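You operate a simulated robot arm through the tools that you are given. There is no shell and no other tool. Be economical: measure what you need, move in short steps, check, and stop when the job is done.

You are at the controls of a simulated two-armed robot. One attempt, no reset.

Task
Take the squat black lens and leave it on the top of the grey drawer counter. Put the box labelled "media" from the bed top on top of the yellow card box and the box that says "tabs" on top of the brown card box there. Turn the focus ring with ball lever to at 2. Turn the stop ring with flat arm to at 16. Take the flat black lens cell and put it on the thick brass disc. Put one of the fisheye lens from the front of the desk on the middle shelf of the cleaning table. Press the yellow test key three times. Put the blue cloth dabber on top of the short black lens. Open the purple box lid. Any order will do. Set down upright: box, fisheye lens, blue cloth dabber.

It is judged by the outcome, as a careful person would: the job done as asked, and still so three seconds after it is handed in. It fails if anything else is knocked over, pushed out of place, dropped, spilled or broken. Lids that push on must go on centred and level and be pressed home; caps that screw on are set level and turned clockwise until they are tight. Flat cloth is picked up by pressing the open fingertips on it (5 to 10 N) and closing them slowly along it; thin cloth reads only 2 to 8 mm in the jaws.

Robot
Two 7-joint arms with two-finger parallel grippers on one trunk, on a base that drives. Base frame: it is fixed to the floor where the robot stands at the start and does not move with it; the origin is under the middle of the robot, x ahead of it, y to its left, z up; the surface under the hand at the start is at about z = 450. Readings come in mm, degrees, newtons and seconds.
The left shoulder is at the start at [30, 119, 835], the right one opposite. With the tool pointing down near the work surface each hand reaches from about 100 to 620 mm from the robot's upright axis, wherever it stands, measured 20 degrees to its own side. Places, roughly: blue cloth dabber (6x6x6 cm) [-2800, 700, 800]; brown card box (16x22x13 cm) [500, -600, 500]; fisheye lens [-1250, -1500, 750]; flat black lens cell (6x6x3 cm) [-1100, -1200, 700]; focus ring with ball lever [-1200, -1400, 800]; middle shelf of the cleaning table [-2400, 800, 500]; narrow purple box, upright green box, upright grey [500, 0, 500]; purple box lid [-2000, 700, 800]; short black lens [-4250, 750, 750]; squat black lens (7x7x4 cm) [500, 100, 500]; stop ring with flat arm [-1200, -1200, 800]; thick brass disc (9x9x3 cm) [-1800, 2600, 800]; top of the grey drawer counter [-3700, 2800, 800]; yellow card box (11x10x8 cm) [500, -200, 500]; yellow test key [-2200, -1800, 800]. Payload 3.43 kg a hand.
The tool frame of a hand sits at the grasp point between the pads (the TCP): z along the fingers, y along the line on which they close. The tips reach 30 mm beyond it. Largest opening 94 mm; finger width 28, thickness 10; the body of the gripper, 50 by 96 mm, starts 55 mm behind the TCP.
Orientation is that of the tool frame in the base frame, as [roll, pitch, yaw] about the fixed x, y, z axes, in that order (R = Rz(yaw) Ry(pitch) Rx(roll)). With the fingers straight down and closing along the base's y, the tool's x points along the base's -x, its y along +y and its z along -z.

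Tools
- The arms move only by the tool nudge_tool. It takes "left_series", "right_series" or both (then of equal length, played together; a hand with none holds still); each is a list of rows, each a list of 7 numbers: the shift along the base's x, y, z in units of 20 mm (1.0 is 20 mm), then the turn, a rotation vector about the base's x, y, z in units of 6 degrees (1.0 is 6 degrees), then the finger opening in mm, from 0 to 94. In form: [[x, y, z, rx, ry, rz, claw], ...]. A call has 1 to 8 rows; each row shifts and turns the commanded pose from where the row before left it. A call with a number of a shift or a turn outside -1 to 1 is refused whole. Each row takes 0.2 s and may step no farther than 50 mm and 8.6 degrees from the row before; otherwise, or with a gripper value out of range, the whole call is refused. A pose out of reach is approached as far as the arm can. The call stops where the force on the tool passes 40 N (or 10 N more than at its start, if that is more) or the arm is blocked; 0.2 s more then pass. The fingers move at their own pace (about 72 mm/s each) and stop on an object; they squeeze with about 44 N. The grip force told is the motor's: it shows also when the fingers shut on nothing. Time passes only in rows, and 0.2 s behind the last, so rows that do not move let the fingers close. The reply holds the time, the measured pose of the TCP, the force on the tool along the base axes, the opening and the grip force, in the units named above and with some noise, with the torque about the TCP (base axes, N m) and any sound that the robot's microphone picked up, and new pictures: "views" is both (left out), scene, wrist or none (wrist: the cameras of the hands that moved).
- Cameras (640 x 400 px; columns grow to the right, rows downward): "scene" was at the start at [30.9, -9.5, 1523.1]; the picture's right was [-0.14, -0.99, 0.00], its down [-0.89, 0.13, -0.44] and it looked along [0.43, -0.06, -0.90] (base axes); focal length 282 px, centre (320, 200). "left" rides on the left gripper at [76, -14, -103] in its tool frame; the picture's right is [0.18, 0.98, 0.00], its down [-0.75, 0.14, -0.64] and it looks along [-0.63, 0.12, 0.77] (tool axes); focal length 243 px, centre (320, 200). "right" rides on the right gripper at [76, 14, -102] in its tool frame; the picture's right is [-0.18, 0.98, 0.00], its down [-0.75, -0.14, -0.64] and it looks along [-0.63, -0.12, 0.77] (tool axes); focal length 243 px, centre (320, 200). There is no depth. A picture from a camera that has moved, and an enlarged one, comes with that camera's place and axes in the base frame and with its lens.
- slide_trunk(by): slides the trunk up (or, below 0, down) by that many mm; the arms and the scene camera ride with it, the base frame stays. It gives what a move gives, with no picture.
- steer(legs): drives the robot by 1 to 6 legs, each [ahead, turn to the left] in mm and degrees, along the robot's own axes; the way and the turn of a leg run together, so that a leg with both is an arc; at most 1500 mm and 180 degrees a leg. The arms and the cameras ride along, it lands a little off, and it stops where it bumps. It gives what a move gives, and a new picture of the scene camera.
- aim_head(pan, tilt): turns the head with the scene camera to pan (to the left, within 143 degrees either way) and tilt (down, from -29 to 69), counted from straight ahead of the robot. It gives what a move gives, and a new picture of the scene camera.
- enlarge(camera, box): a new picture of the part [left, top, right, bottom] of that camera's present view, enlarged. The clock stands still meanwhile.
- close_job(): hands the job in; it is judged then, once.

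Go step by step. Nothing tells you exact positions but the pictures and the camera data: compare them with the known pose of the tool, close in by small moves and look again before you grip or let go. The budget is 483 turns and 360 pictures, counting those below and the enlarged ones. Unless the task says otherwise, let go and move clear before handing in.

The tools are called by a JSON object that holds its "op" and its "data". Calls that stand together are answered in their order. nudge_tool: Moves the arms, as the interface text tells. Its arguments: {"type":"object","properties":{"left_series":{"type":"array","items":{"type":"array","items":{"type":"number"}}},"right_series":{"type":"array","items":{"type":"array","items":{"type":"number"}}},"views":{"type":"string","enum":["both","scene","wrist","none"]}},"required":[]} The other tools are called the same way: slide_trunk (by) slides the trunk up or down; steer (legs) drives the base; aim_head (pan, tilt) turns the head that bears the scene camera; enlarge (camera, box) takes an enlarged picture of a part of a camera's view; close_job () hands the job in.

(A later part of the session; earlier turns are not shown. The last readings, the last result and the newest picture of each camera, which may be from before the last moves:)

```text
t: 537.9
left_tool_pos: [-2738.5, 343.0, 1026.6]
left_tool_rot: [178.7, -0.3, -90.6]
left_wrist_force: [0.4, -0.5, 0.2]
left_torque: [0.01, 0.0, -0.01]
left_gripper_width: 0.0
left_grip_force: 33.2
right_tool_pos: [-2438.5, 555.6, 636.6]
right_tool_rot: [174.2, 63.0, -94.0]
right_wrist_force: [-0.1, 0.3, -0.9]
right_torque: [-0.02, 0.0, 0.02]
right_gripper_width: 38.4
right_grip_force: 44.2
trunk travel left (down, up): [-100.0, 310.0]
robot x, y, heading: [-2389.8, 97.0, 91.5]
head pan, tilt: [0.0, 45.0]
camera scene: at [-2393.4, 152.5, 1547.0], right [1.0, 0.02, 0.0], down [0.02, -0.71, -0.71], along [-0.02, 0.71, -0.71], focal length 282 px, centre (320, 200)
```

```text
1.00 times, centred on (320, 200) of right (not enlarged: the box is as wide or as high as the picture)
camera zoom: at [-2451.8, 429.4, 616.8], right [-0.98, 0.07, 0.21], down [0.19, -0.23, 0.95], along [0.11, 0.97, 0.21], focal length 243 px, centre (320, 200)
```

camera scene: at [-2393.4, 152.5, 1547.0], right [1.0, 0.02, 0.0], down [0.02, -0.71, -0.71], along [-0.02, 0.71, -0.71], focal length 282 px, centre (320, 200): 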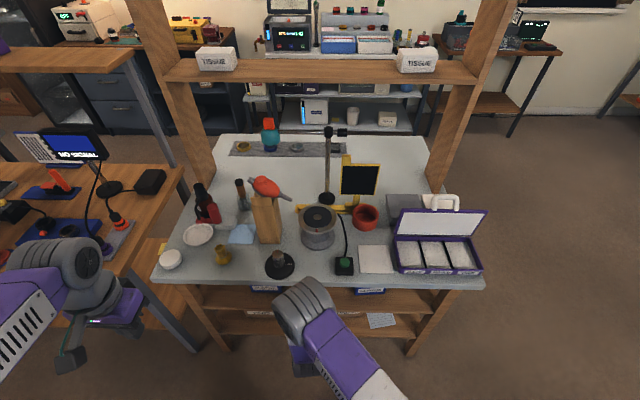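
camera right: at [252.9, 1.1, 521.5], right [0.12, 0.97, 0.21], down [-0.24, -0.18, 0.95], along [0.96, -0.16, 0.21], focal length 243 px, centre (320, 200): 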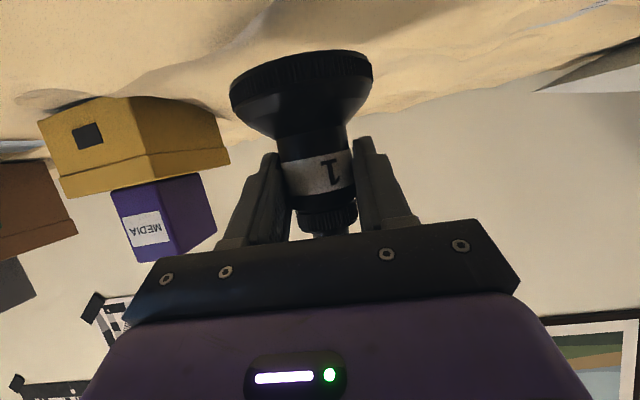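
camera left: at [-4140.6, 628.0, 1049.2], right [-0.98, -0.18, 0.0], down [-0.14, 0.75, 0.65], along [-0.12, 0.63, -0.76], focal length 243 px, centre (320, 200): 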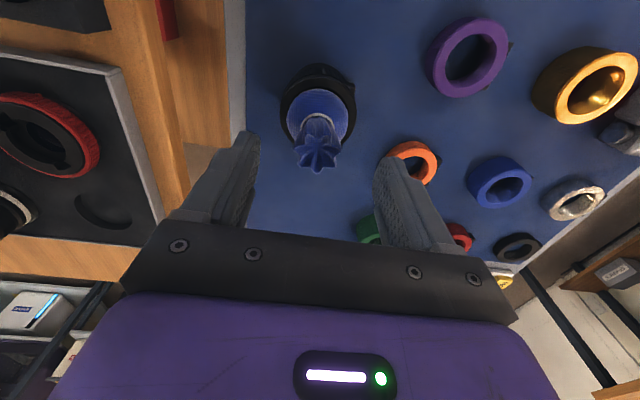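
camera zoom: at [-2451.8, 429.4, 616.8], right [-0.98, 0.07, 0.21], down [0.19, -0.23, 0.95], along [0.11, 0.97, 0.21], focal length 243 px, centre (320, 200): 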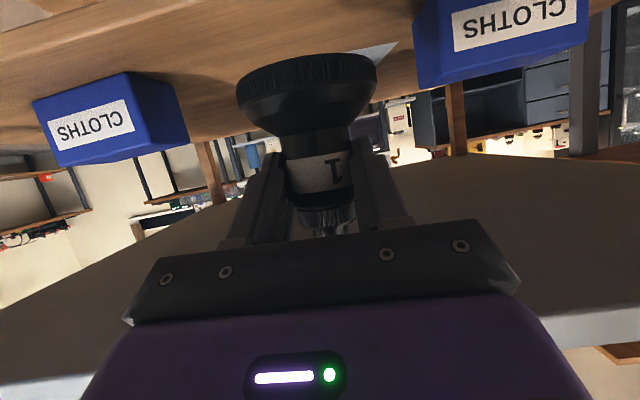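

The gap between the CLOTHS boxes is clear; shelf z≈510. Lower the lens to just above shelf level and drive in.

{"op": "nudge_tool", "data": {"right_series": [[0.2, 0, -0.7, 0, 0, 0, 0], [0.2, 0, -0.7, 0, 0, 0, 0], [0, 0, -0.6, 0, 0, 0, 0]], "views": "none"}}

{"op": "steer", "data": {"legs": [[50, 0]]}}

{"op": "enlarge", "data": {"camera": "right", "box": [0, 0, 640, 400]}}

```text
t: 538.7
left_tool_pos: [-2738.9, 343.1, 1025.4]
left_tool_rot: [178.7, -0.3, -90.5]
left_wrist_force: [0.2, -0.5, 0.0]
left_torque: [0.0, -0.02, -0.02]
left_gripper_width: 0.1
left_grip_force: 33.1
right_tool_pos: [-2429.7, 556.2, 597.5]
right_tool_rot: [174.2, 63.1, -94.1]
right_wrist_force: [0.1, 0.1, -1.5]
right_torque: [-0.03, 0.02, -0.02]
right_gripper_width: 38.1
right_grip_force: 43.4
trunk travel left (down, up): [-100.0, 310.0]
robot x, y, heading: [-2393.5, 102.6, 91.1]
head pan, tilt: [0.0, 45.0]
```

```text
t: 539.6
left_tool_pos: [-2739.8, 392.3, 1025.6]
left_tool_rot: [178.8, -0.3, -90.4]
left_wrist_force: [0.0, 0.5, -0.6]
left_torque: [-0.02, -0.03, 0.01]
left_gripper_width: 0.1
left_grip_force: 32.8
right_tool_pos: [-2433.3, 605.3, 597.1]
right_tool_rot: [174.2, 62.9, -94.1]
right_wrist_force: [0.2, -0.1, -0.9]
right_torque: [-0.03, 0.02, 0.0]
right_gripper_width: 38.2
right_grip_force: 44.3
trunk travel left (down, up): [-100.0, 310.0]
robot x, y, heading: [-2394.6, 149.0, 91.2]
head pan, tilt: [0.0, 45.0]
camera scene: at [-2394.6, 202.9, 1547.0], right [1.0, 0.02, 0.0], down [0.02, -0.71, -0.71], along [-0.02, 0.71, -0.71], focal length 282 px, centre (320, 200)
```

scene: 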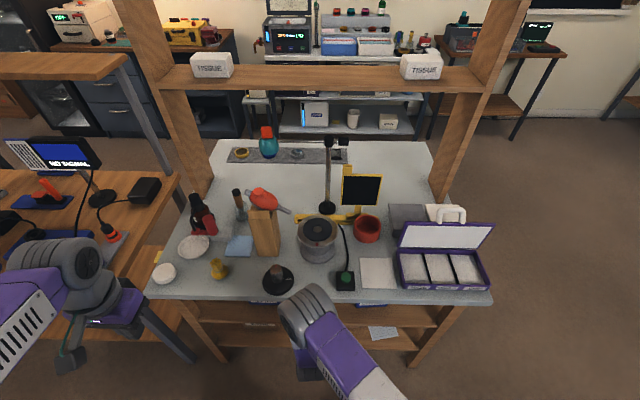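

```text
1.00 times, centred on (320, 200) of right (not enlarged: the box is as wide or as high as the picture)
camera zoom: at [-2445.6, 478.9, 576.5], right [-0.98, 0.06, 0.21], down [0.19, -0.23, 0.96], along [0.11, 0.97, 0.21], focal length 243 px, centre (320, 200)
```

zoom: 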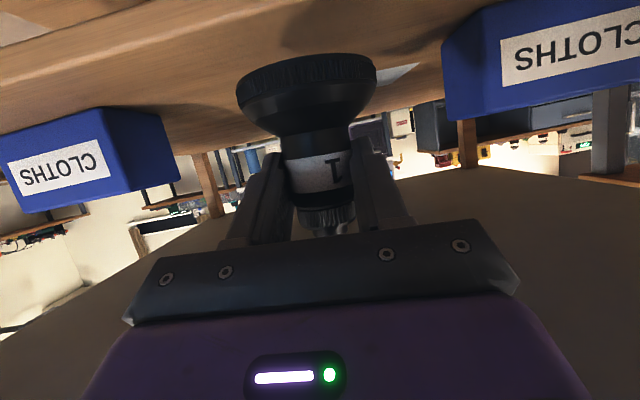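

{"op": "enlarge", "data": {"camera": "right", "box": [160, 0, 480, 180]}}

```text
2.00 times, centred on (320, 90) of right
camera zoom: at [-2445.6, 478.9, 576.5], right [-0.98, 0.06, 0.21], down [0.19, -0.23, 0.96], along [0.11, 0.97, 0.21], focal length 485 px, centre (320, 420)
```

zoom: 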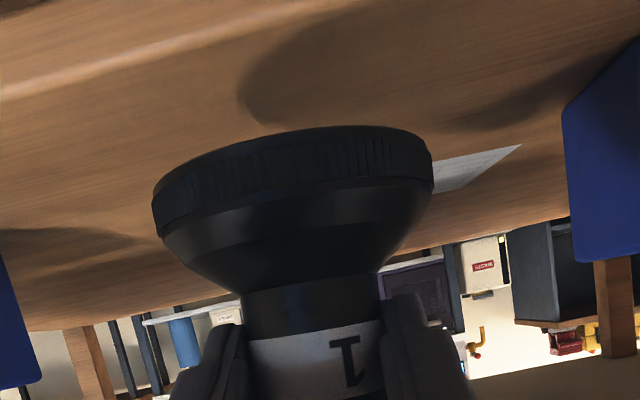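

Shelf front edge ≈ y 584, z≈521. Drive another 45 mm in, then lower to contact.

{"op": "steer", "data": {"legs": [[48, 0]]}}

{"op": "nudge_tool", "data": {"right_series": [[0, 0, -0.15, 0, 0, 0, 0], [0, 0, -0.15, 0, 0, 0, 0], [0, 0, -0.15, 0, 0, 0, 0], [0, 0, -0.15, 0, 0, 0, 0], [0, 0, 0, 0, 0, 0, 0]], "views": "none"}}

{"op": "enlarge", "data": {"camera": "right", "box": [160, 0, 480, 180]}}

```text
t: 540.6
left_tool_pos: [-2741.8, 439.9, 1026.4]
left_tool_rot: [178.8, -0.3, -90.5]
left_wrist_force: [-0.8, 0.9, 0.4]
left_torque: [-0.02, 0.01, 0.0]
left_gripper_width: 0.1
left_grip_force: 33.2
right_tool_pos: [-2433.8, 653.0, 598.2]
right_tool_rot: [174.2, 62.8, -94.0]
right_wrist_force: [-0.1, 0.9, -1.2]
right_torque: [-0.04, 0.0, 0.01]
right_gripper_width: 38.0
right_grip_force: 43.7
trunk travel left (down, up): [-100.0, 310.0]
robot x, y, heading: [-2394.3, 199.8, 91.0]
head pan, tilt: [0.0, 45.0]
camera scene: at [-2395.7, 250.5, 1547.0], right [1.0, 0.02, 0.0], down [0.02, -0.71, -0.71], along [-0.02, 0.71, -0.71], focal length 282 px, centre (320, 200)
```

scene: 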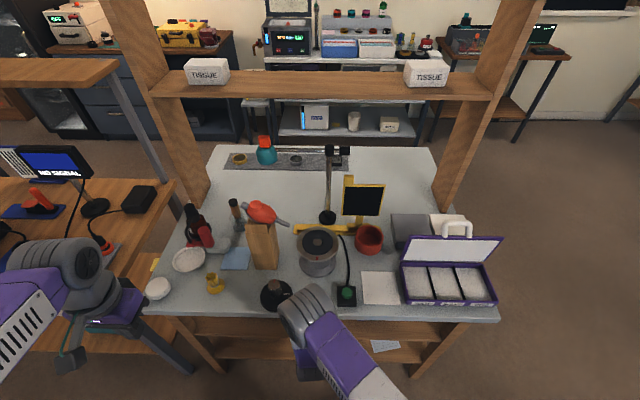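

```text
t: 541.8
left_tool_pos: [-2740.9, 437.8, 1026.5]
left_tool_rot: [178.6, -0.1, -90.4]
left_wrist_force: [-0.3, -0.5, -0.1]
left_torque: [0.01, -0.01, 0.02]
left_gripper_width: 0.1
left_grip_force: 33.1
right_tool_pos: [-2434.5, 653.2, 585.2]
right_tool_rot: [174.2, 63.0, -94.2]
right_wrist_force: [-0.7, 0.6, -1.0]
right_torque: [-0.02, 0.03, 0.0]
right_gripper_width: 38.1
right_grip_force: 44.1
trunk travel left (down, up): [-100.0, 310.0]
robot x, y, heading: [-2397.5, 198.7, 91.3]
head pan, tilt: [0.0, 45.0]
```

```text
2.00 times, centred on (320, 90) of right
camera zoom: at [-2447.1, 526.3, 564.9], right [-0.98, 0.06, 0.21], down [0.19, -0.23, 0.95], along [0.11, 0.97, 0.21], focal length 485 px, centre (320, 420)
```

zoom: 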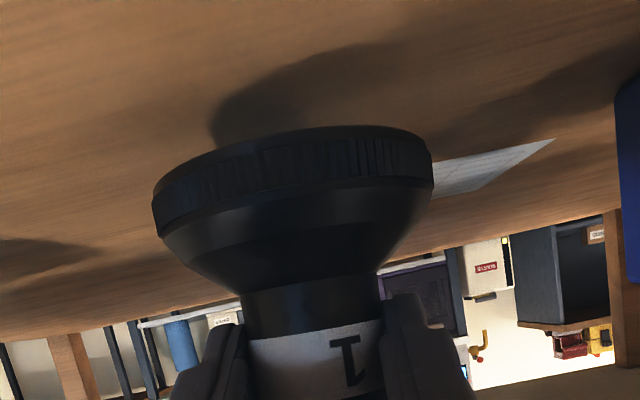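

{"op": "nudge_tool", "data": {"right_series": [[0, 0, -0.12, 0, 0, 0, 0], [0, 0, -0.12, 0, 0, 0, 0], [0, 0, -0.12, 0, 0, 0, 0], [0, 0, -0.12, 0, 0, 0, 0], [0, 0, 0, 0, 0, 0, 0]], "views": "none"}}

```text
t: 543.0
left_tool_pos: [-2741.6, 438.9, 1025.9]
left_tool_rot: [178.7, -0.2, -90.4]
left_wrist_force: [0.3, 0.0, -0.9]
left_torque: [-0.04, 0.03, 0.0]
left_gripper_width: 0.0
left_grip_force: 32.9
right_tool_pos: [-2434.2, 651.8, 575.6]
right_tool_rot: [174.3, 63.0, -94.0]
right_wrist_force: [0.1, -0.5, -1.5]
right_torque: [-0.04, -0.02, -0.01]
right_gripper_width: 38.0
right_grip_force: 44.4
trunk travel left (down, up): [-100.0, 310.0]
robot x, y, heading: [-2393.1, 197.1, 91.3]
head pan, tilt: [0.0, 45.0]
```

{"op": "nudge_tool", "data": {"right_series": [[0, 0, -0.12, 0, 0, 0, 0], [0, 0, -0.12, 0, 0, 0, 0], [0, 0, -0.12, 0, 0, 0, 0], [0, 0, 0, 0, 0, 0, 0]], "views": "none"}}

{"op": "enlarge", "data": {"camera": "right", "box": [160, 0, 480, 180]}}

```text
t: 544.0
left_tool_pos: [-2740.1, 438.8, 1026.0]
left_tool_rot: [178.8, -0.3, -90.5]
left_wrist_force: [-1.1, -0.4, -0.2]
left_torque: [0.0, 0.01, 0.02]
left_gripper_width: 0.0
left_grip_force: 33.1
right_tool_pos: [-2433.6, 652.3, 568.1]
right_tool_rot: [174.1, 63.0, -94.2]
right_wrist_force: [0.2, -0.4, -0.2]
right_torque: [-0.03, 0.0, 0.01]
right_gripper_width: 37.9
right_grip_force: 43.7
trunk travel left (down, up): [-100.0, 310.0]
robot x, y, heading: [-2395.4, 198.6, 91.2]
head pan, tilt: [0.0, 45.0]
```

```text
2.00 times, centred on (320, 90) of right
camera zoom: at [-2446.9, 526.1, 548.1], right [-0.98, 0.06, 0.21], down [0.19, -0.23, 0.95], along [0.11, 0.97, 0.21], focal length 485 px, centre (320, 420)
```

zoom: 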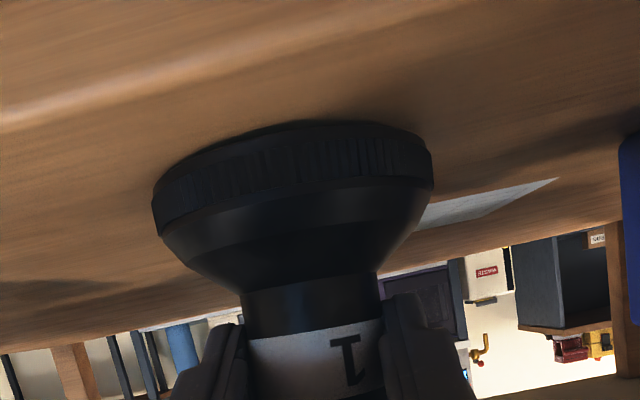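

{"op": "nudge_tool", "data": {"right_series": [[0, 0, -0.1, 0, 0, 0, 0], [0, 0, -0.1, 0, 0, 0, 0], [0, 0, -0.1, 0, 0, 0, 0], [0, 0, -0.1, 0, 0, 0, 0], [0, 0, 0, 0, 0, 0, 0]], "views": "none"}}

```text
t: 545.2
left_tool_pos: [-2741.6, 436.6, 1028.0]
left_tool_rot: [178.7, 0.0, -90.4]
left_wrist_force: [0.2, 0.0, 0.6]
left_torque: [-0.03, -0.05, 0.0]
left_gripper_width: 0.0
left_grip_force: 33.4
right_tool_pos: [-2434.3, 654.2, 565.8]
right_tool_rot: [173.7, 64.0, -94.4]
right_wrist_force: [-1.8, -5.2, 38.9]
right_torque: [0.66, -1.16, -0.12]
right_gripper_width: 38.4
right_grip_force: 44.3
trunk travel left (down, up): [-100.0, 310.0]
robot x, y, heading: [-2393.3, 198.8, 91.2]
head pan, tilt: [0.0, 45.0]
```

Contact. Ease 2 mm, open, and back out along the tool axis.

{"op": "nudge_tool", "data": {"right_series": [[0, 0, 0.1, 0, 0, 0, 42], [0, 0, 0, 0, 0, 0, 54], [0, 0, 0, 0, 0, 0, 64], [0, 0, 0, 0, 0, 0, 64]], "views": "wrist"}}

```text
t: 546.2
left_tool_pos: [-2740.8, 438.3, 1026.1]
left_tool_rot: [178.7, -0.2, -90.4]
left_wrist_force: [-0.8, 0.2, 0.2]
left_torque: [0.01, 0.04, -0.03]
left_gripper_width: 0.0
left_grip_force: 32.5
right_tool_pos: [-2433.7, 652.6, 561.9]
right_tool_rot: [174.2, 62.9, -93.9]
right_wrist_force: [0.2, -0.5, -0.1]
right_torque: [0.01, -0.01, -0.03]
right_gripper_width: 63.9
right_grip_force: 0.0
trunk travel left (down, up): [-100.0, 310.0]
robot x, y, heading: [-2396.4, 197.9, 91.3]
head pan, tilt: [0.0, 45.0]
camera right: at [-2446.9, 526.0, 541.3], right [-0.98, 0.06, 0.21], down [0.19, -0.23, 0.96], along [0.11, 0.97, 0.21], focal length 243 px, centre (320, 200)
```

right: 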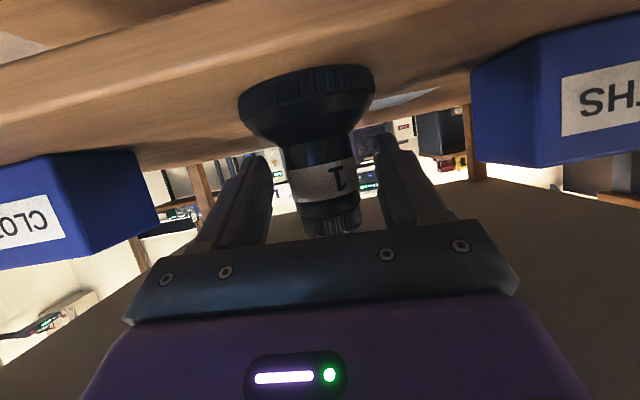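

{"op": "nudge_tool", "data": {"right_series": [[0, -0.4, 0.2, 0, 0, 0, 70], [0, -0.6, 0.3, 0, 0, 0, 70], [0, -0.7, 0.35, 0, 0, 0, 70]], "views": "wrist"}}

```text
t: 547.0
left_tool_pos: [-2741.2, 438.8, 1025.0]
left_tool_rot: [178.7, -0.1, -90.4]
left_wrist_force: [-0.3, -0.7, 0.3]
left_torque: [0.01, -0.01, 0.03]
left_gripper_width: 0.0
left_grip_force: 33.1
right_tool_pos: [-2432.5, 619.2, 580.5]
right_tool_rot: [174.2, 63.0, -94.0]
right_wrist_force: [0.3, -0.3, 0.2]
right_torque: [-0.02, 0.0, 0.0]
right_gripper_width: 70.0
right_grip_force: 0.0
trunk travel left (down, up): [-100.0, 310.0]
robot x, y, heading: [-2396.3, 198.8, 91.3]
head pan, tilt: [0.0, 45.0]
camera right: at [-2446.3, 491.9, 559.2], right [-0.98, 0.06, 0.21], down [0.19, -0.23, 0.95], along [0.11, 0.97, 0.21], focal length 243 px, centre (320, 200)
```

right: 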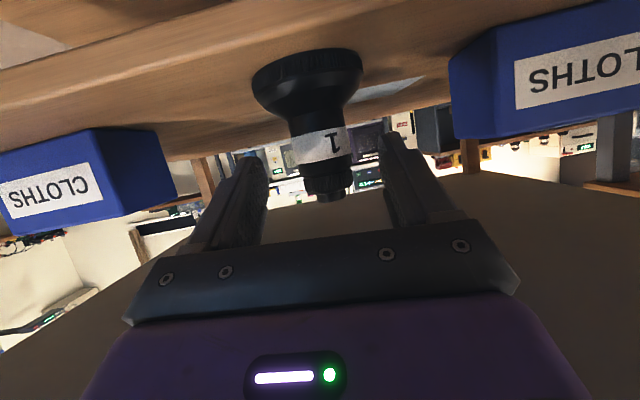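

The lens stands on the shelf. Drive back to withdraw the hand, and check.

{"op": "steer", "data": {"legs": [[-220, 0]]}}

{"op": "enlarge", "data": {"camera": "right", "box": [0, 0, 640, 400]}}

```text
t: 548.7
left_tool_pos: [-2736.0, 218.2, 1026.6]
left_tool_rot: [178.7, -0.1, -90.7]
left_wrist_force: [-0.1, -0.2, 0.3]
left_torque: [0.0, -0.02, 0.01]
left_gripper_width: 0.2
left_grip_force: 33.0
right_tool_pos: [-2426.6, 395.5, 581.1]
right_tool_rot: [174.2, 62.9, -94.4]
right_wrist_force: [-0.3, -0.1, -0.8]
right_torque: [0.0, -0.05, -0.02]
right_gripper_width: 69.8
right_grip_force: 0.0
trunk travel left (down, up): [-100.0, 310.0]
robot x, y, heading: [-2384.0, -22.7, 91.1]
head pan, tilt: [0.0, 45.0]
camera scene: at [-2390.7, 25.9, 1547.1], right [1.0, 0.02, 0.0], down [0.01, -0.71, -0.71], along [-0.01, 0.71, -0.71], focal length 282 px, centre (320, 200)
```

scene: 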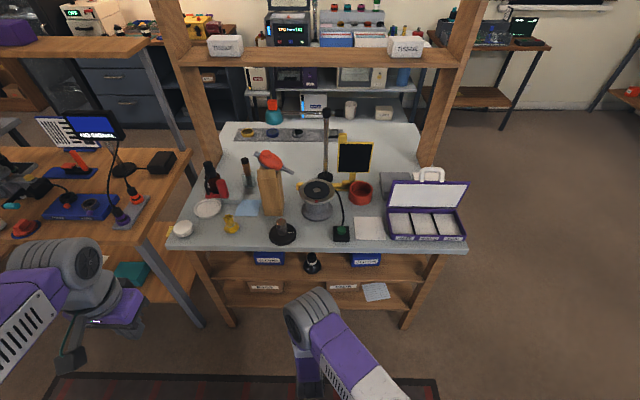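

```text
1.00 times, centred on (320, 200) of right (not enlarged: the box is as wide or as high as the picture)
camera zoom: at [-2439.9, 269.7, 559.2], right [-0.98, 0.07, 0.21], down [0.19, -0.23, 0.95], along [0.11, 0.97, 0.21], focal length 243 px, centre (320, 200)
```

zoom: 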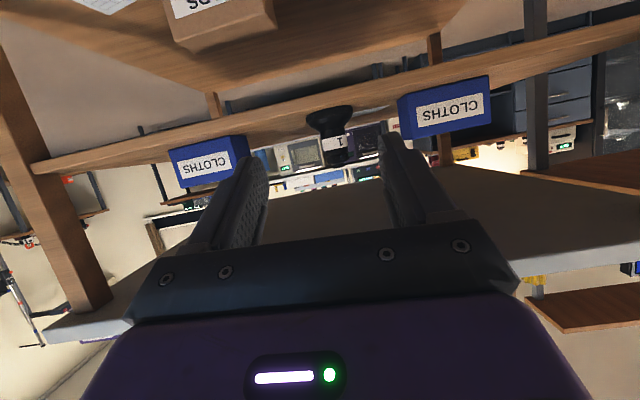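

The fisheye stands upright on the middle shelf. Restore the right hand to vertical and prepare for the lens cell.

{"op": "nudge_tool", "data": {"right_series": [[0, 0, 0.8, -1, 0, 0, 60], [0, 0, 0.8, -1, 0, 0, 60], [0, 0, 0.8, -1, 0, 0, 40], [0, 0, 0.8, -1, 0, 0, 0], [0, 0, 0.8, -1, 0, 0, 0], [0.5, 0, 0.8, -1, 0, 0, 0], [0.5, 0, 0.8, -1, 0, 0, 0], [0.5, 0, 0.8, -1, 0, 0, 0]], "views": "none"}}

{"op": "nudge_tool", "data": {"right_series": [[1, 0, 0.8, -1, 0, 0, 0], [1, 0, 0.8, -1, 0, 0, 0], [1, -0.5, 0.8, -0.5, 0, 0, 0], [1, -0.5, 0, 0, 0, 0, 0], [1, -0.5, 0, 0, 0, 0, 0], [1, -0.5, 0, 0, 0, 0, 0], [1, -0.5, 0, 0, 0, 0, 0], [1, -0.5, 0, 0, 0, 0, 0]], "views": "none"}}

{"op": "slide_trunk", "data": {"by": 130}}

```text
t: 550.5
left_tool_pos: [-2736.4, 218.8, 1026.5]
left_tool_rot: [178.7, -0.3, -90.8]
left_wrist_force: [0.1, 0.1, -0.6]
left_torque: [-0.01, -0.01, 0.01]
left_gripper_width: 0.1
left_grip_force: 33.1
right_tool_pos: [-2395.6, 396.6, 708.2]
right_tool_rot: [177.5, 15.0, -92.0]
right_wrist_force: [1.2, -0.4, 1.2]
right_torque: [-0.01, -0.01, -0.02]
right_gripper_width: 0.0
right_grip_force: 33.4
trunk travel left (down, up): [-100.0, 310.0]
robot x, y, heading: [-2390.4, -25.5, 91.3]
head pan, tilt: [0.0, 45.0]
```

```text
t: 552.3
left_tool_pos: [-2734.3, 218.6, 1026.3]
left_tool_rot: [178.7, -0.2, -90.7]
left_wrist_force: [0.5, 0.0, 0.3]
left_torque: [0.02, 0.02, 0.0]
left_gripper_width: 0.0
left_grip_force: 32.4
right_tool_pos: [-2237.3, 336.7, 756.5]
right_tool_rot: [178.0, 0.1, -92.0]
right_wrist_force: [-0.1, 0.2, -0.1]
right_torque: [0.02, -0.01, -0.05]
right_gripper_width: 0.0
right_grip_force: 32.6
trunk travel left (down, up): [-100.0, 310.0]
robot x, y, heading: [-2387.8, -24.9, 90.8]
head pan, tilt: [0.0, 45.0]
```

```text
t: 553.9
left_tool_pos: [-2734.8, 219.2, 1156.3]
left_tool_rot: [178.8, -0.2, -90.6]
left_wrist_force: [0.2, 0.0, 0.3]
left_torque: [-0.01, -0.02, -0.02]
left_gripper_width: 0.1
left_grip_force: 32.8
right_tool_pos: [-2238.3, 335.4, 887.1]
right_tool_rot: [178.1, 0.1, -92.0]
right_wrist_force: [-0.1, -0.4, -0.2]
right_torque: [0.02, 0.0, -0.02]
right_gripper_width: 0.1
right_grip_force: 33.2
trunk travel left (down, up): [-230.0, 180.0]
robot x, y, heading: [-2392.1, -21.0, 91.1]
head pan, tilt: [0.0, 45.0]
```

{"op": "steer", "data": {"legs": [[0, -111], [1240, 0], [0, -70], [130, 0]]}}

{"op": "aim_head", "data": {"pan": 0, "tilt": 50}}

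{"op": "enlarge", "data": {"camera": "scene", "box": [220, 120, 440, 260]}}

```text
t: 568.7
left_tool_pos: [-872.4, -834.6, 1157.5]
left_tool_rot: [178.7, -0.2, 88.0]
left_wrist_force: [0.2, 0.3, -0.9]
left_torque: [0.03, 0.0, -0.01]
left_gripper_width: 0.0
left_grip_force: 33.2
right_tool_pos: [-1371.9, -939.9, 886.6]
right_tool_rot: [178.1, 0.0, 86.7]
right_wrist_force: [0.2, 0.8, 0.3]
right_torque: [0.04, -0.03, 0.0]
right_gripper_width: 0.1
right_grip_force: 33.5
trunk travel left (down, up): [-230.0, 180.0]
robot x, y, heading: [-1208.8, -587.7, -90.1]
head pan, tilt: [0.0, 45.0]
camera scene: at [-1212.6, -636.8, 1677.0], right [-1.0, 0.0, 0.0], down [0.0, 0.71, -0.71], along [0.0, -0.71, -0.71], focal length 282 px, centre (320, 200)
```

scene: 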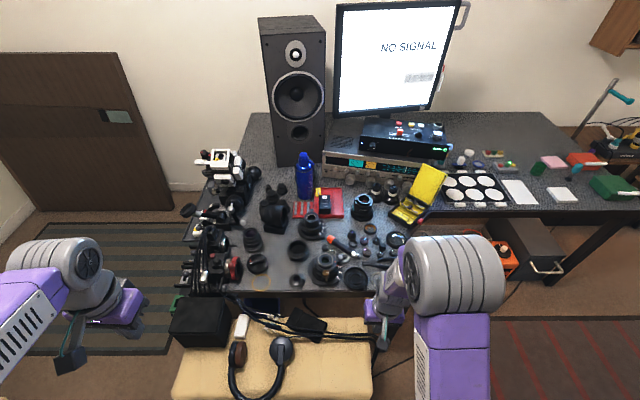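

```text
t: 569.4
left_tool_pos: [-872.1, -832.1, 1157.1]
left_tool_rot: [178.6, -0.1, 88.0]
left_wrist_force: [0.3, 0.0, -1.1]
left_torque: [-0.01, -0.03, -0.01]
left_gripper_width: 0.0
left_grip_force: 32.7
right_tool_pos: [-1371.9, -939.0, 886.1]
right_tool_rot: [178.2, 0.1, 86.6]
right_wrist_force: [0.7, -0.1, 0.4]
right_torque: [-0.03, 0.01, 0.03]
right_gripper_width: 0.2
right_grip_force: 32.9
trunk travel left (down, up): [-230.0, 180.0]
robot x, y, heading: [-1212.8, -586.0, -90.2]
head pan, tilt: [0.0, 50.0]
camera scene: at [-1212.6, -630.7, 1670.2], right [-1.0, 0.0, 0.0], down [0.0, 0.77, -0.64], along [0.0, -0.64, -0.77], focal length 282 px, centre (320, 200)
```

scene: 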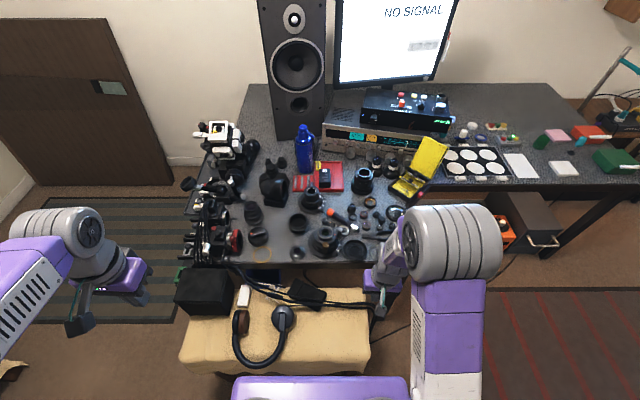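

```text
2.86 times, centred on (330, 190) of scene
camera zoom: at [-1212.6, -630.7, 1670.2], right [-1.0, 0.0, 0.0], down [0.0, 0.77, -0.64], along [0.0, -0.64, -0.77], focal length 805 px, centre (291, 229)
```

zoom: 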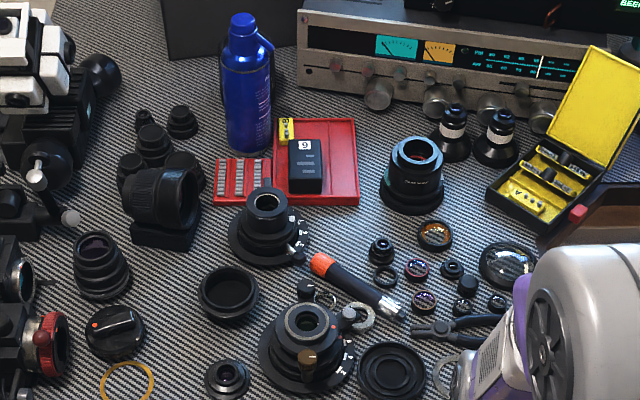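

Drive 50 mm forward and bring the left hand above the cell (~[-1138,-1143]).

{"op": "steer", "data": {"legs": [[50, 0]]}}

{"op": "nudge_tool", "data": {"left_series": [[-1, -1, -0.5, 0, 0, 0, 80], [-1, -1, -0.5, 0, 0, 0, 80], [-1, -1, -0.5, 0, 0, 0, 80], [-1, -1, -0.5, 0, 0, 0, 80], [-1, -1, -0.5, 0, 0, 0, 80], [-1, -1, -0.5, 0, 0, 0, 80], [-1, -1, -0.5, 0, 0, 0, 80], [-1, -1, -0.5, 0, 0, 0, 80]], "views": "none"}}

{"op": "nudge_tool", "data": {"left_series": [[-1, -0.9, -0.5, 0.2, 0, 0, 80], [-1, -0.9, -0.5, 0, 0, 0, 80], [-1, -0.8, -0.5, 0, 0, 0, 80], [-1, -0.7, -0.5, 0, 0, 0, 80], [-1, 0, -0.5, 0, 0, 0, 80]], "views": "both"}}

```text
t: 570.3
left_tool_pos: [-871.7, -882.7, 1156.5]
left_tool_rot: [178.8, -0.3, 87.9]
left_wrist_force: [0.1, 0.0, 0.2]
left_torque: [0.05, 0.04, 0.0]
left_gripper_width: 0.1
left_grip_force: 32.9
right_tool_pos: [-1372.8, -987.6, 885.6]
right_tool_rot: [178.1, 0.1, 86.7]
right_wrist_force: [-0.5, -0.5, -0.5]
right_torque: [0.01, 0.0, -0.01]
right_gripper_width: 0.0
right_grip_force: 32.5
trunk travel left (down, up): [-230.0, 180.0]
robot x, y, heading: [-1214.0, -634.4, -90.2]
head pan, tilt: [0.0, 50.0]
camera scene: at [-1212.9, -682.6, 1670.1], right [-1.0, 0.01, 0.0], down [0.0, 0.77, -0.64], along [0.0, -0.64, -0.77], focal length 282 px, centre (320, 200)
```

scene: 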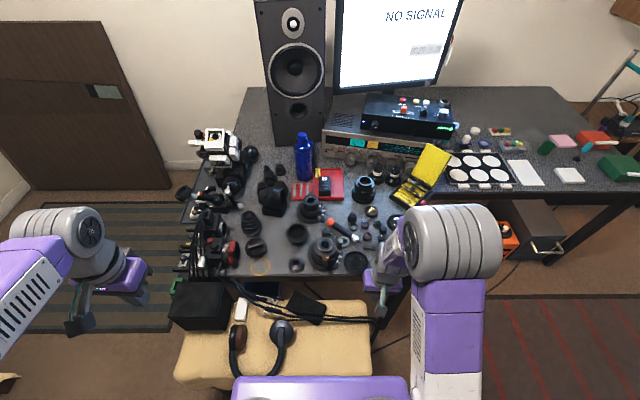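

```text
t: 572.1
left_tool_pos: [-1032.7, -1042.3, 1077.0]
left_tool_rot: [178.6, -0.2, 87.9]
left_wrist_force: [0.3, 0.3, -0.1]
left_torque: [0.0, 0.02, 0.0]
left_gripper_width: 79.9
left_grip_force: 0.1
right_tool_pos: [-1373.3, -988.4, 886.8]
right_tool_rot: [178.0, 0.0, 86.6]
right_wrist_force: [0.4, 0.1, 0.6]
right_torque: [0.02, 0.01, -0.02]
right_gripper_width: 0.1
right_grip_force: 32.7
trunk travel left (down, up): [-230.0, 180.0]
robot x, y, heading: [-1212.9, -631.8, -90.5]
head pan, tilt: [0.0, 50.0]
```

```text
t: 573.3
left_tool_pos: [-1133.0, -1107.7, 1026.6]
left_tool_rot: [178.7, -1.4, 88.0]
left_wrist_force: [0.0, 0.9, -0.2]
left_torque: [0.0, 0.04, 0.01]
left_gripper_width: 79.8
left_grip_force: 0.1
right_tool_pos: [-1373.8, -987.3, 887.1]
right_tool_rot: [178.0, 0.1, 86.6]
right_wrist_force: [-0.6, 0.0, -1.3]
right_torque: [0.0, -0.03, 0.01]
right_gripper_width: 0.3
right_grip_force: 32.8
trunk travel left (down, up): [-230.0, 180.0]
robot x, y, heading: [-1212.0, -633.4, -90.3]
head pan, tilt: [0.0, 50.0]
camera scene: at [-1213.5, -680.3, 1670.1], right [-1.0, 0.01, 0.0], down [0.0, 0.77, -0.64], along [0.0, -0.64, -0.77], focal length 282 px, centre (320, 200)
camera left: at [-1148.3, -1034.3, 1130.6], right [0.99, 0.15, 0.03], down [0.1, -0.77, 0.63], along [0.11, -0.62, -0.78], focal length 243 px, centre (320, 200)
```

scene: 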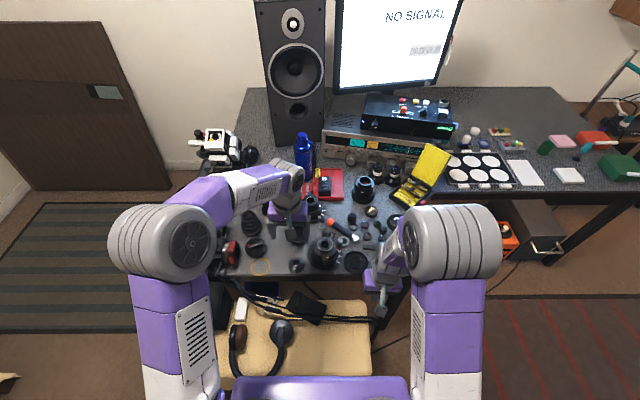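
left: 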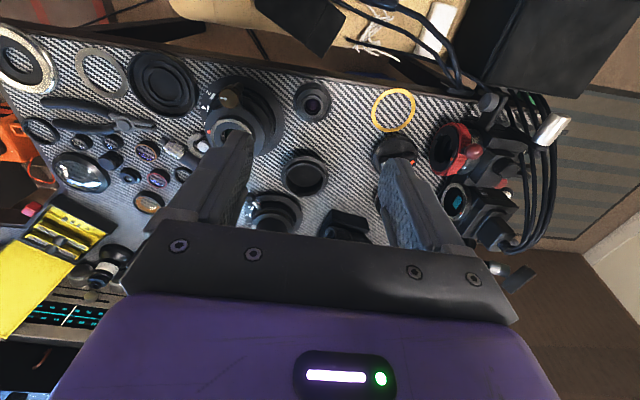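

{"op": "nudge_tool", "data": {"left_series": [[-0.15, -1, -0.5, -0.22, 0.22, 0, 80], [0, -0.9, -1, 0, 0, 0, 80], [0, 0, -1, 0, 0, 0, 80], [0, 0, -1, 0, 0, 0, 80], [0, 0, -1, 0, 0, 0, 80], [0, 0, -1, 0, 0, 0, 80], [0, 0, -1, 0, 0, 0, 80], [0, 0, -1, 0, 0, 0, 80]], "views": "wrist"}}

{"op": "enlarge", "data": {"camera": "scene", "box": [240, 220, 350, 310]}}

```text
t: 575.1
left_tool_pos: [-1135.6, -1145.9, 873.9]
left_tool_rot: [180.0, 0.0, 87.9]
left_wrist_force: [-0.1, 0.2, 0.0]
left_torque: [-0.02, 0.0, 0.03]
left_gripper_width: 79.9
left_grip_force: 0.1
right_tool_pos: [-1373.7, -988.7, 887.3]
right_tool_rot: [178.0, 0.0, 86.5]
right_wrist_force: [-0.7, 0.6, 0.3]
right_torque: [0.02, 0.0, 0.03]
right_gripper_width: 0.2
right_grip_force: 32.4
trunk travel left (down, up): [-230.0, 180.0]
robot x, y, heading: [-1216.0, -633.8, -90.2]
head pan, tilt: [0.0, 50.0]
camera left: at [-1148.4, -1069.1, 978.0], right [0.99, 0.15, 0.0], down [0.11, -0.76, 0.64], along [0.1, -0.64, -0.77], focal length 243 px, centre (320, 200)
```

left: 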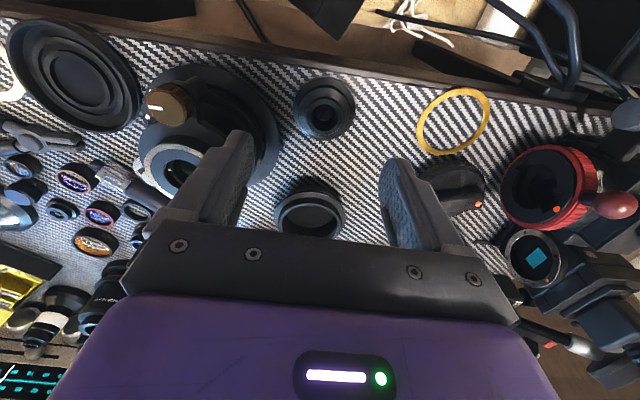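

```text
4.44 times, centred on (295, 265) of scene
camera zoom: at [-1212.9, -680.7, 1670.1], right [-1.0, 0.01, 0.0], down [0.0, 0.77, -0.64], along [0.0, -0.64, -0.77], focal length 1252 px, centre (431, -89)
```

zoom: 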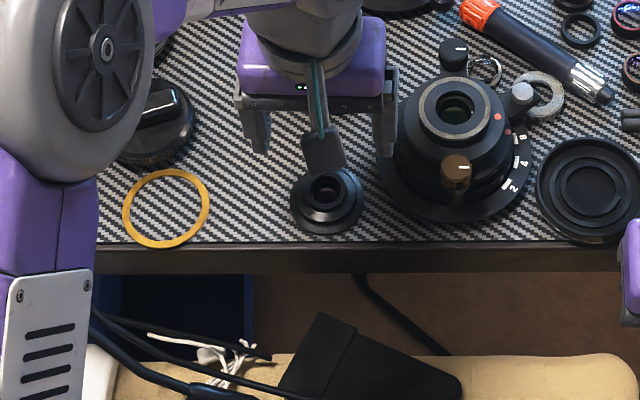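

{"op": "nudge_tool", "data": {"left_series": [[0.18, 0, -1, 0, 0, 0, 74], [0, 0, -1, 0, 0, 0, 74], [0, 0, -1, 0, 0, 0, 74], [0, 0, -0.8, 0, 0, 0, 74], [0, 0, -0.6, 0, 0, 0, 74]], "views": "wrist"}}

{"op": "enlarge", "data": {"camera": "scene", "box": [240, 220, 350, 310]}}

```text
t: 576.3
left_tool_pos: [-1131.4, -1146.7, 786.7]
left_tool_rot: [-180.0, -0.1, 88.0]
left_wrist_force: [0.3, -0.7, 0.2]
left_torque: [0.0, -0.02, 0.0]
left_gripper_width: 73.8
left_grip_force: 0.0
right_tool_pos: [-1373.3, -988.3, 885.5]
right_tool_rot: [178.1, 0.1, 86.6]
right_wrist_force: [-0.2, 0.5, -0.3]
right_torque: [0.01, 0.01, 0.03]
right_gripper_width: 0.2
right_grip_force: 32.9
trunk travel left (down, up): [-230.0, 180.0]
robot x, y, heading: [-1211.0, -634.4, -90.3]
head pan, tilt: [0.0, 50.0]
camera left: at [-1143.8, -1070.3, 890.5], right [0.99, 0.15, 0.0], down [0.11, -0.76, 0.64], along [0.1, -0.63, -0.77], focal length 243 px, centre (320, 200)
```

left: 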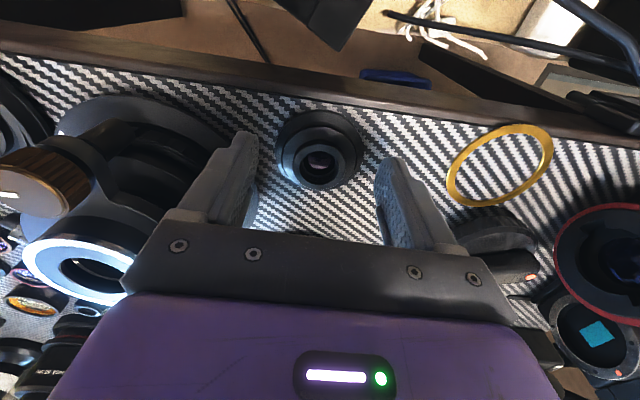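

```text
4.44 times, centred on (295, 265) of scene
camera zoom: at [-1212.8, -680.5, 1670.1], right [-1.0, 0.01, 0.0], down [0.0, 0.77, -0.64], along [0.0, -0.64, -0.77], focal length 1252 px, centre (431, -89)
```

zoom: 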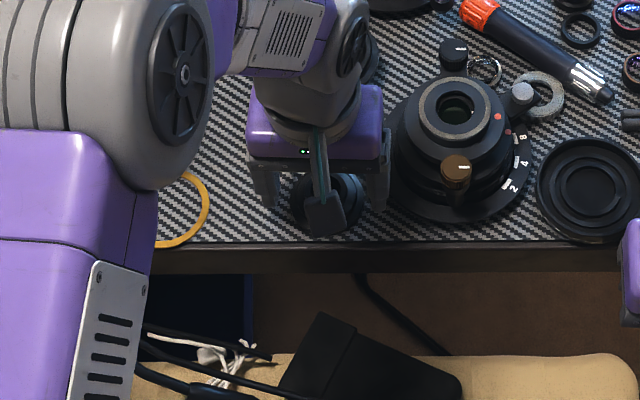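

{"op": "nudge_tool", "data": {"left_series": [[-0.1, 0.2, -0.2, 0, 0, 0, 74], [0, 0, -0.1, 0, 0, 0, 74], [0, 0, 0, 0, 0, 0, 50], [0, 0, 0, 0, 0, 0, 0], [0, 0, 0, 0, 0, 0, 0], [0, 0, 0, 0, 0, 0, 0]], "views": "wrist"}}

```text
t: 577.7
left_tool_pos: [-1133.1, -1142.3, 781.0]
left_tool_rot: [-180.0, 0.0, 87.9]
left_wrist_force: [0.4, -0.3, 1.1]
left_torque: [-0.02, -0.02, 0.07]
left_gripper_width: 46.3
left_grip_force: 43.8
right_tool_pos: [-1371.9, -988.0, 886.8]
right_tool_rot: [178.0, 0.1, 86.6]
right_wrist_force: [-0.2, 0.2, 0.4]
right_torque: [-0.02, -0.03, 0.04]
right_gripper_width: 0.0
right_grip_force: 32.5
trunk travel left (down, up): [-230.0, 180.0]
robot x, y, heading: [-1210.6, -631.8, -90.4]
head pan, tilt: [0.0, 50.0]
camera left: at [-1145.9, -1066.1, 884.6], right [0.99, 0.15, 0.0], down [0.11, -0.76, 0.64], along [0.1, -0.63, -0.77], focal length 243 px, centre (320, 200)
```

left: 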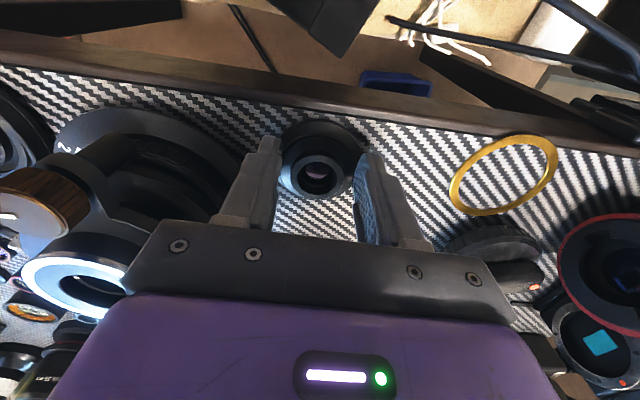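

{"op": "enlarge", "data": {"camera": "left", "box": [220, 90, 420, 250]}}

```text
2.50 times, centred on (320, 170) of left
camera zoom: at [-1145.9, -1066.1, 884.6], right [0.99, 0.15, 0.0], down [0.11, -0.76, 0.64], along [0.1, -0.63, -0.77], focal length 606 px, centre (320, 275)
```

zoom: 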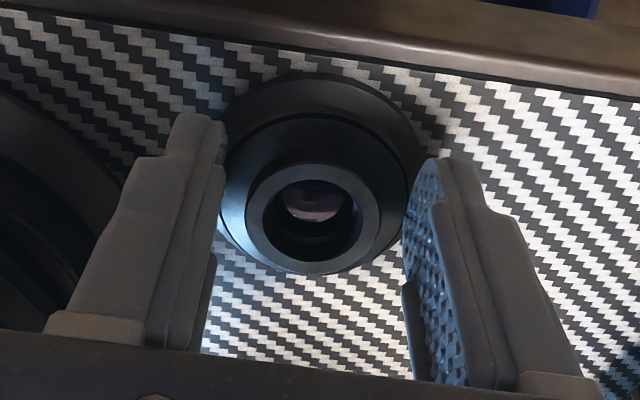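

Gripped on the middle tier. Lift slowly.

{"op": "nudge_tool", "data": {"left_series": [[0, 0, 0.3, 0, 0, 0, 0], [0, 0, 0.4, 0, 0, 0, 0], [0, 0, 0.5, 0, 0, 0, 0], [0, 0, 0.6, 0, 0, 0, 0], [0, 0, 0.8, 0, 0, 0, 0], [0, 0, 0.8, 0, 0, 0, 0]], "views": "wrist"}}

{"op": "enlarge", "data": {"camera": "left", "box": [220, 90, 420, 250]}}

```text
t: 579.1
left_tool_pos: [-1132.8, -1142.5, 850.9]
left_tool_rot: [180.0, 0.0, 88.0]
left_wrist_force: [0.4, -0.2, -1.1]
left_torque: [0.0, 0.01, -0.01]
left_gripper_width: 46.4
left_grip_force: 44.0
right_tool_pos: [-1372.2, -988.3, 886.3]
right_tool_rot: [178.1, 0.2, 86.6]
right_wrist_force: [0.7, 0.3, 0.8]
right_torque: [0.02, -0.01, 0.0]
right_gripper_width: 0.0
right_grip_force: 33.3
trunk travel left (down, up): [-230.0, 180.0]
robot x, y, heading: [-1215.8, -632.0, -90.2]
head pan, tilt: [0.0, 50.0]
camera left: at [-1145.2, -1066.2, 953.2], right [0.99, 0.15, 0.0], down [0.11, -0.76, 0.64], along [0.09, -0.64, -0.77], focal length 243 px, centre (320, 200)
```

left: 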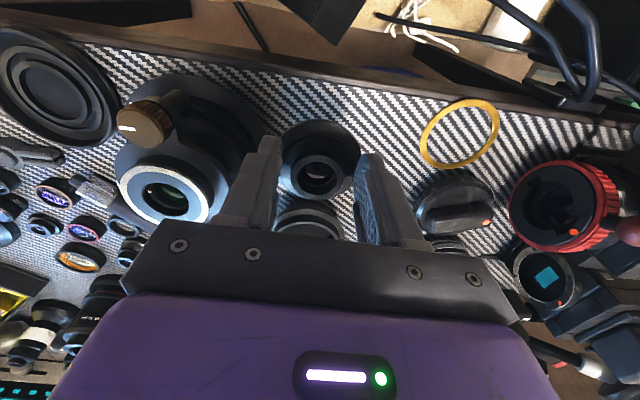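

```text
2.50 times, centred on (320, 170) of left
camera zoom: at [-1145.2, -1066.2, 953.2], right [0.99, 0.15, 0.0], down [0.11, -0.76, 0.64], along [0.09, -0.64, -0.77], focal length 606 px, centre (320, 275)
```

zoom: 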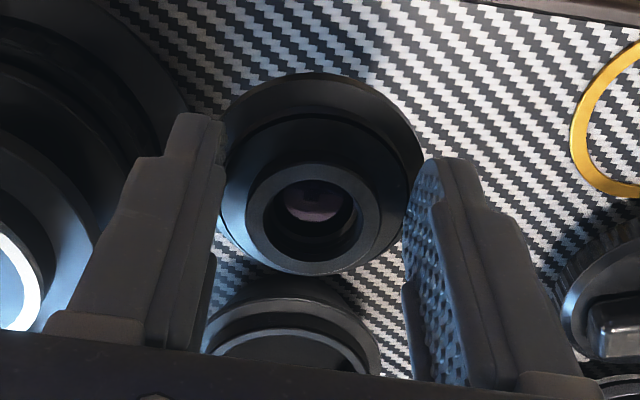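

{"op": "nudge_tool", "data": {"left_series": [[0, 0, 1, 0, 0, 0, 0], [0, 0, 1, 0, 0, 0, 0], [0, 0, 1, 0, 0, 0, 0], [0, 0, 1, 0, 0, 0, 0], [0, 0.3, 1, 0, 0, 0, 0], [0, 0.5, 1, 0, 0, 0, 0], [0.3, 1, 1, 0, 0, 0, 0], [0.5, 1, 1, 0, 0, 0, 0]], "views": "none"}}

{"op": "nudge_tool", "data": {"left_series": [[0.5, 1, 0.5, 0, 0, 0, 0], [0.5, 1, 0, 0, 0, 0, 0], [0.5, 1, 0, 0, 0, 0, 0], [0.5, 1, 0, 0, 0, 0, 0], [0.5, 1, 0, 0, 0, 0, 0], [0.5, 1, 0, 0, 0, 0, 0], [0.5, 1, 0, 0, 0, 0, 0]], "views": "wrist"}}

{"op": "steer", "data": {"legs": [[-300, 0], [0, 180], [1500, 0], [550, 0], [0, 90], [500, 0]]}}

```text
t: 580.9
left_tool_pos: [-1115.9, -1085.2, 1008.8]
left_tool_rot: [-180.0, 0.0, 87.9]
left_wrist_force: [0.6, 0.7, -0.5]
left_torque: [0.03, 0.0, 0.01]
left_gripper_width: 46.5
left_grip_force: 44.4
right_tool_pos: [-1372.4, -987.7, 887.8]
right_tool_rot: [178.2, 0.1, 86.6]
right_wrist_force: [0.7, 0.2, 0.3]
right_torque: [0.0, 0.02, 0.0]
right_gripper_width: 0.0
right_grip_force: 32.8
trunk travel left (down, up): [-230.0, 180.0]
robot x, y, heading: [-1213.3, -631.8, -90.3]
head pan, tilt: [0.0, 50.0]
```

```text
t: 582.5
left_tool_pos: [-1047.9, -945.7, 1018.8]
left_tool_rot: [180.0, 0.1, 87.9]
left_wrist_force: [0.6, 0.7, -1.3]
left_torque: [0.0, 0.05, 0.0]
left_gripper_width: 46.5
left_grip_force: 44.5
right_tool_pos: [-1371.9, -987.4, 886.8]
right_tool_rot: [178.1, 0.1, 86.6]
right_wrist_force: [0.8, -0.4, 0.0]
right_torque: [0.0, 0.0, 0.0]
right_gripper_width: 0.2
right_grip_force: 33.4
trunk travel left (down, up): [-230.0, 180.0]
robot x, y, heading: [-1215.8, -634.8, -90.3]
head pan, tilt: [0.0, 50.0]
camera left: at [-1061.0, -869.4, 1122.4], right [0.99, 0.15, 0.0], down [0.11, -0.76, 0.64], along [0.1, -0.63, -0.77], focal length 243 px, centre (320, 200)
```

left: 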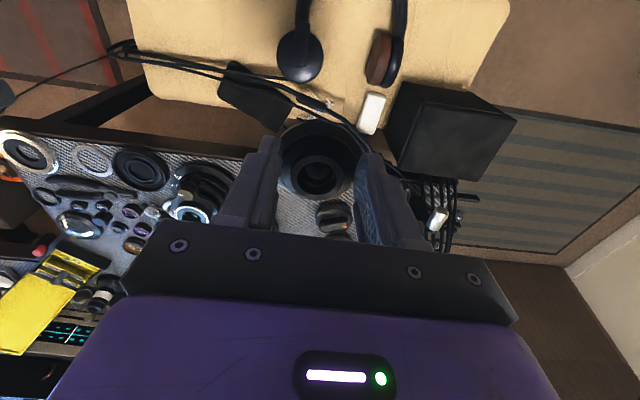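

```text
t: 608.0
left_tool_pos: [-1916.8, 1602.1, 1018.6]
left_tool_rot: [-180.0, -0.1, -4.0]
left_wrist_force: [0.1, -0.1, 0.0]
left_torque: [-0.01, -0.05, 0.03]
left_gripper_width: 46.3
left_grip_force: 43.7
right_tool_pos: [-1947.8, 1926.4, 885.3]
right_tool_rot: [178.1, 0.0, -5.1]
right_wrist_force: [0.0, 0.1, 0.7]
right_torque: [0.03, -0.02, -0.01]
right_gripper_width: 0.0
right_grip_force: 32.9
trunk travel left (down, up): [-230.0, 180.0]
robot x, y, heading: [-1600.0, 1757.0, 177.8]
head pan, tilt: [0.0, 50.0]
camera scene: at [-1645.1, 1756.2, 1670.1], right [0.04, 1.0, 0.0], down [0.77, -0.03, -0.64], along [-0.64, 0.02, -0.77], focal length 282 px, centre (320, 200)
```

scene: 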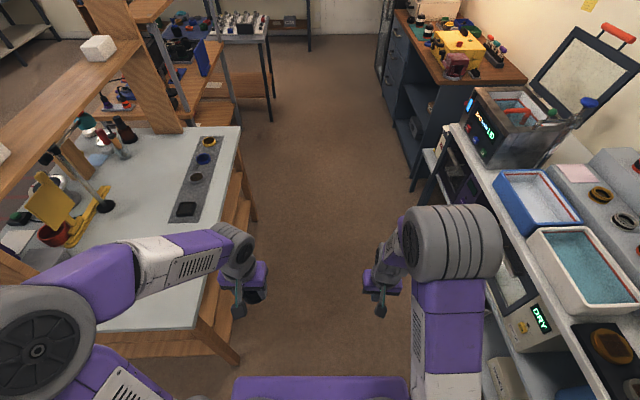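

{"op": "steer", "data": {"legs": [[140, 0], [0, -88], [300, 0]]}}

{"op": "enlarge", "data": {"camera": "scene", "box": [180, 80, 420, 240]}}

```text
t: 614.7
left_tool_pos: [-1904.5, 2372.4, 1018.6]
left_tool_rot: [180.0, -0.2, -91.2]
left_wrist_force: [-0.2, 0.0, -0.7]
left_torque: [-0.02, 0.0, -0.01]
left_gripper_width: 46.5
left_grip_force: 44.2
right_tool_pos: [-1583.1, 2418.0, 886.4]
right_tool_rot: [178.1, 0.0, -92.4]
right_wrist_force: [-1.0, 1.2, -0.1]
right_torque: [-0.04, 0.02, -0.01]
right_gripper_width: 0.0
right_grip_force: 32.7
trunk travel left (down, up): [-230.0, 180.0]
robot x, y, heading: [-1736.7, 2061.3, 90.4]
head pan, tilt: [0.0, 50.0]
camera scene: at [-1738.7, 2106.9, 1670.1], right [1.0, 0.01, 0.0], down [0.01, -0.77, -0.64], along [-0.01, 0.64, -0.77], focal length 282 px, centre (320, 200)
```

scene: 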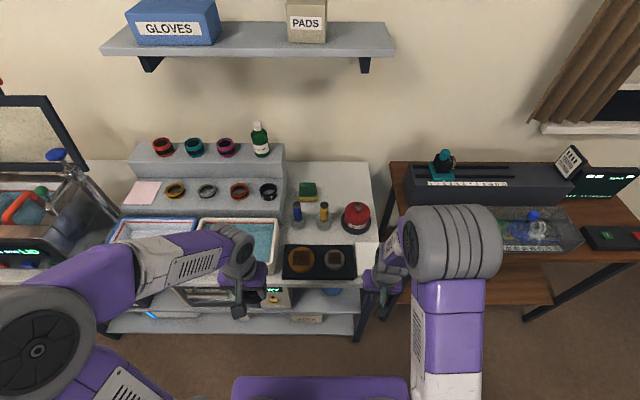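

```text
2.50 times, centred on (300, 160) of scene
camera zoom: at [-1738.7, 2106.9, 1670.1], right [1.0, 0.01, 0.0], down [0.01, -0.77, -0.64], along [-0.01, 0.64, -0.77], focal length 704 px, centre (370, 300)
```

zoom: 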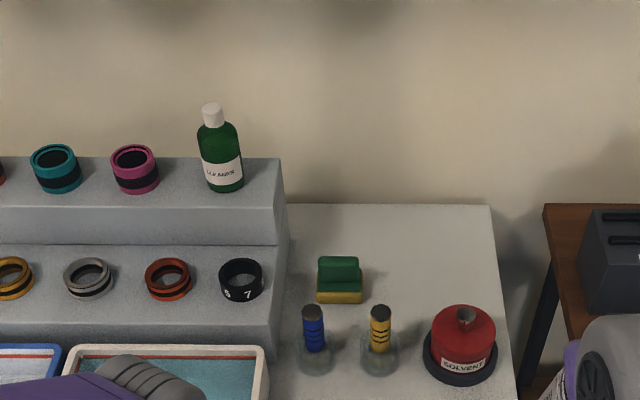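

{"op": "enlarge", "data": {"camera": "scene", "box": [260, 220, 380, 310]}}

```text
4.44 times, centred on (320, 265) of scene
camera zoom: at [-1738.7, 2106.9, 1670.1], right [1.0, 0.01, 0.0], down [0.01, -0.77, -0.64], along [-0.01, 0.64, -0.77], focal length 1252 px, centre (320, -89)
```

zoom: 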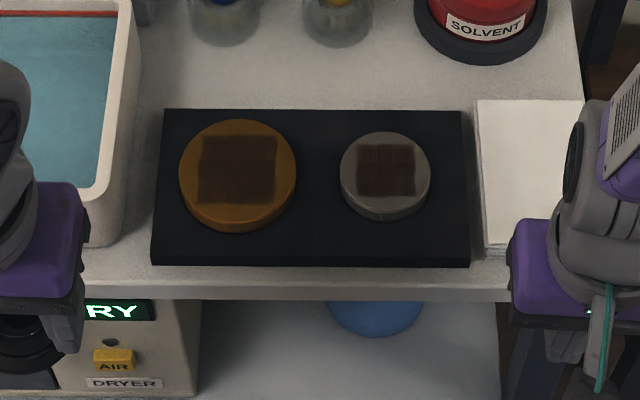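

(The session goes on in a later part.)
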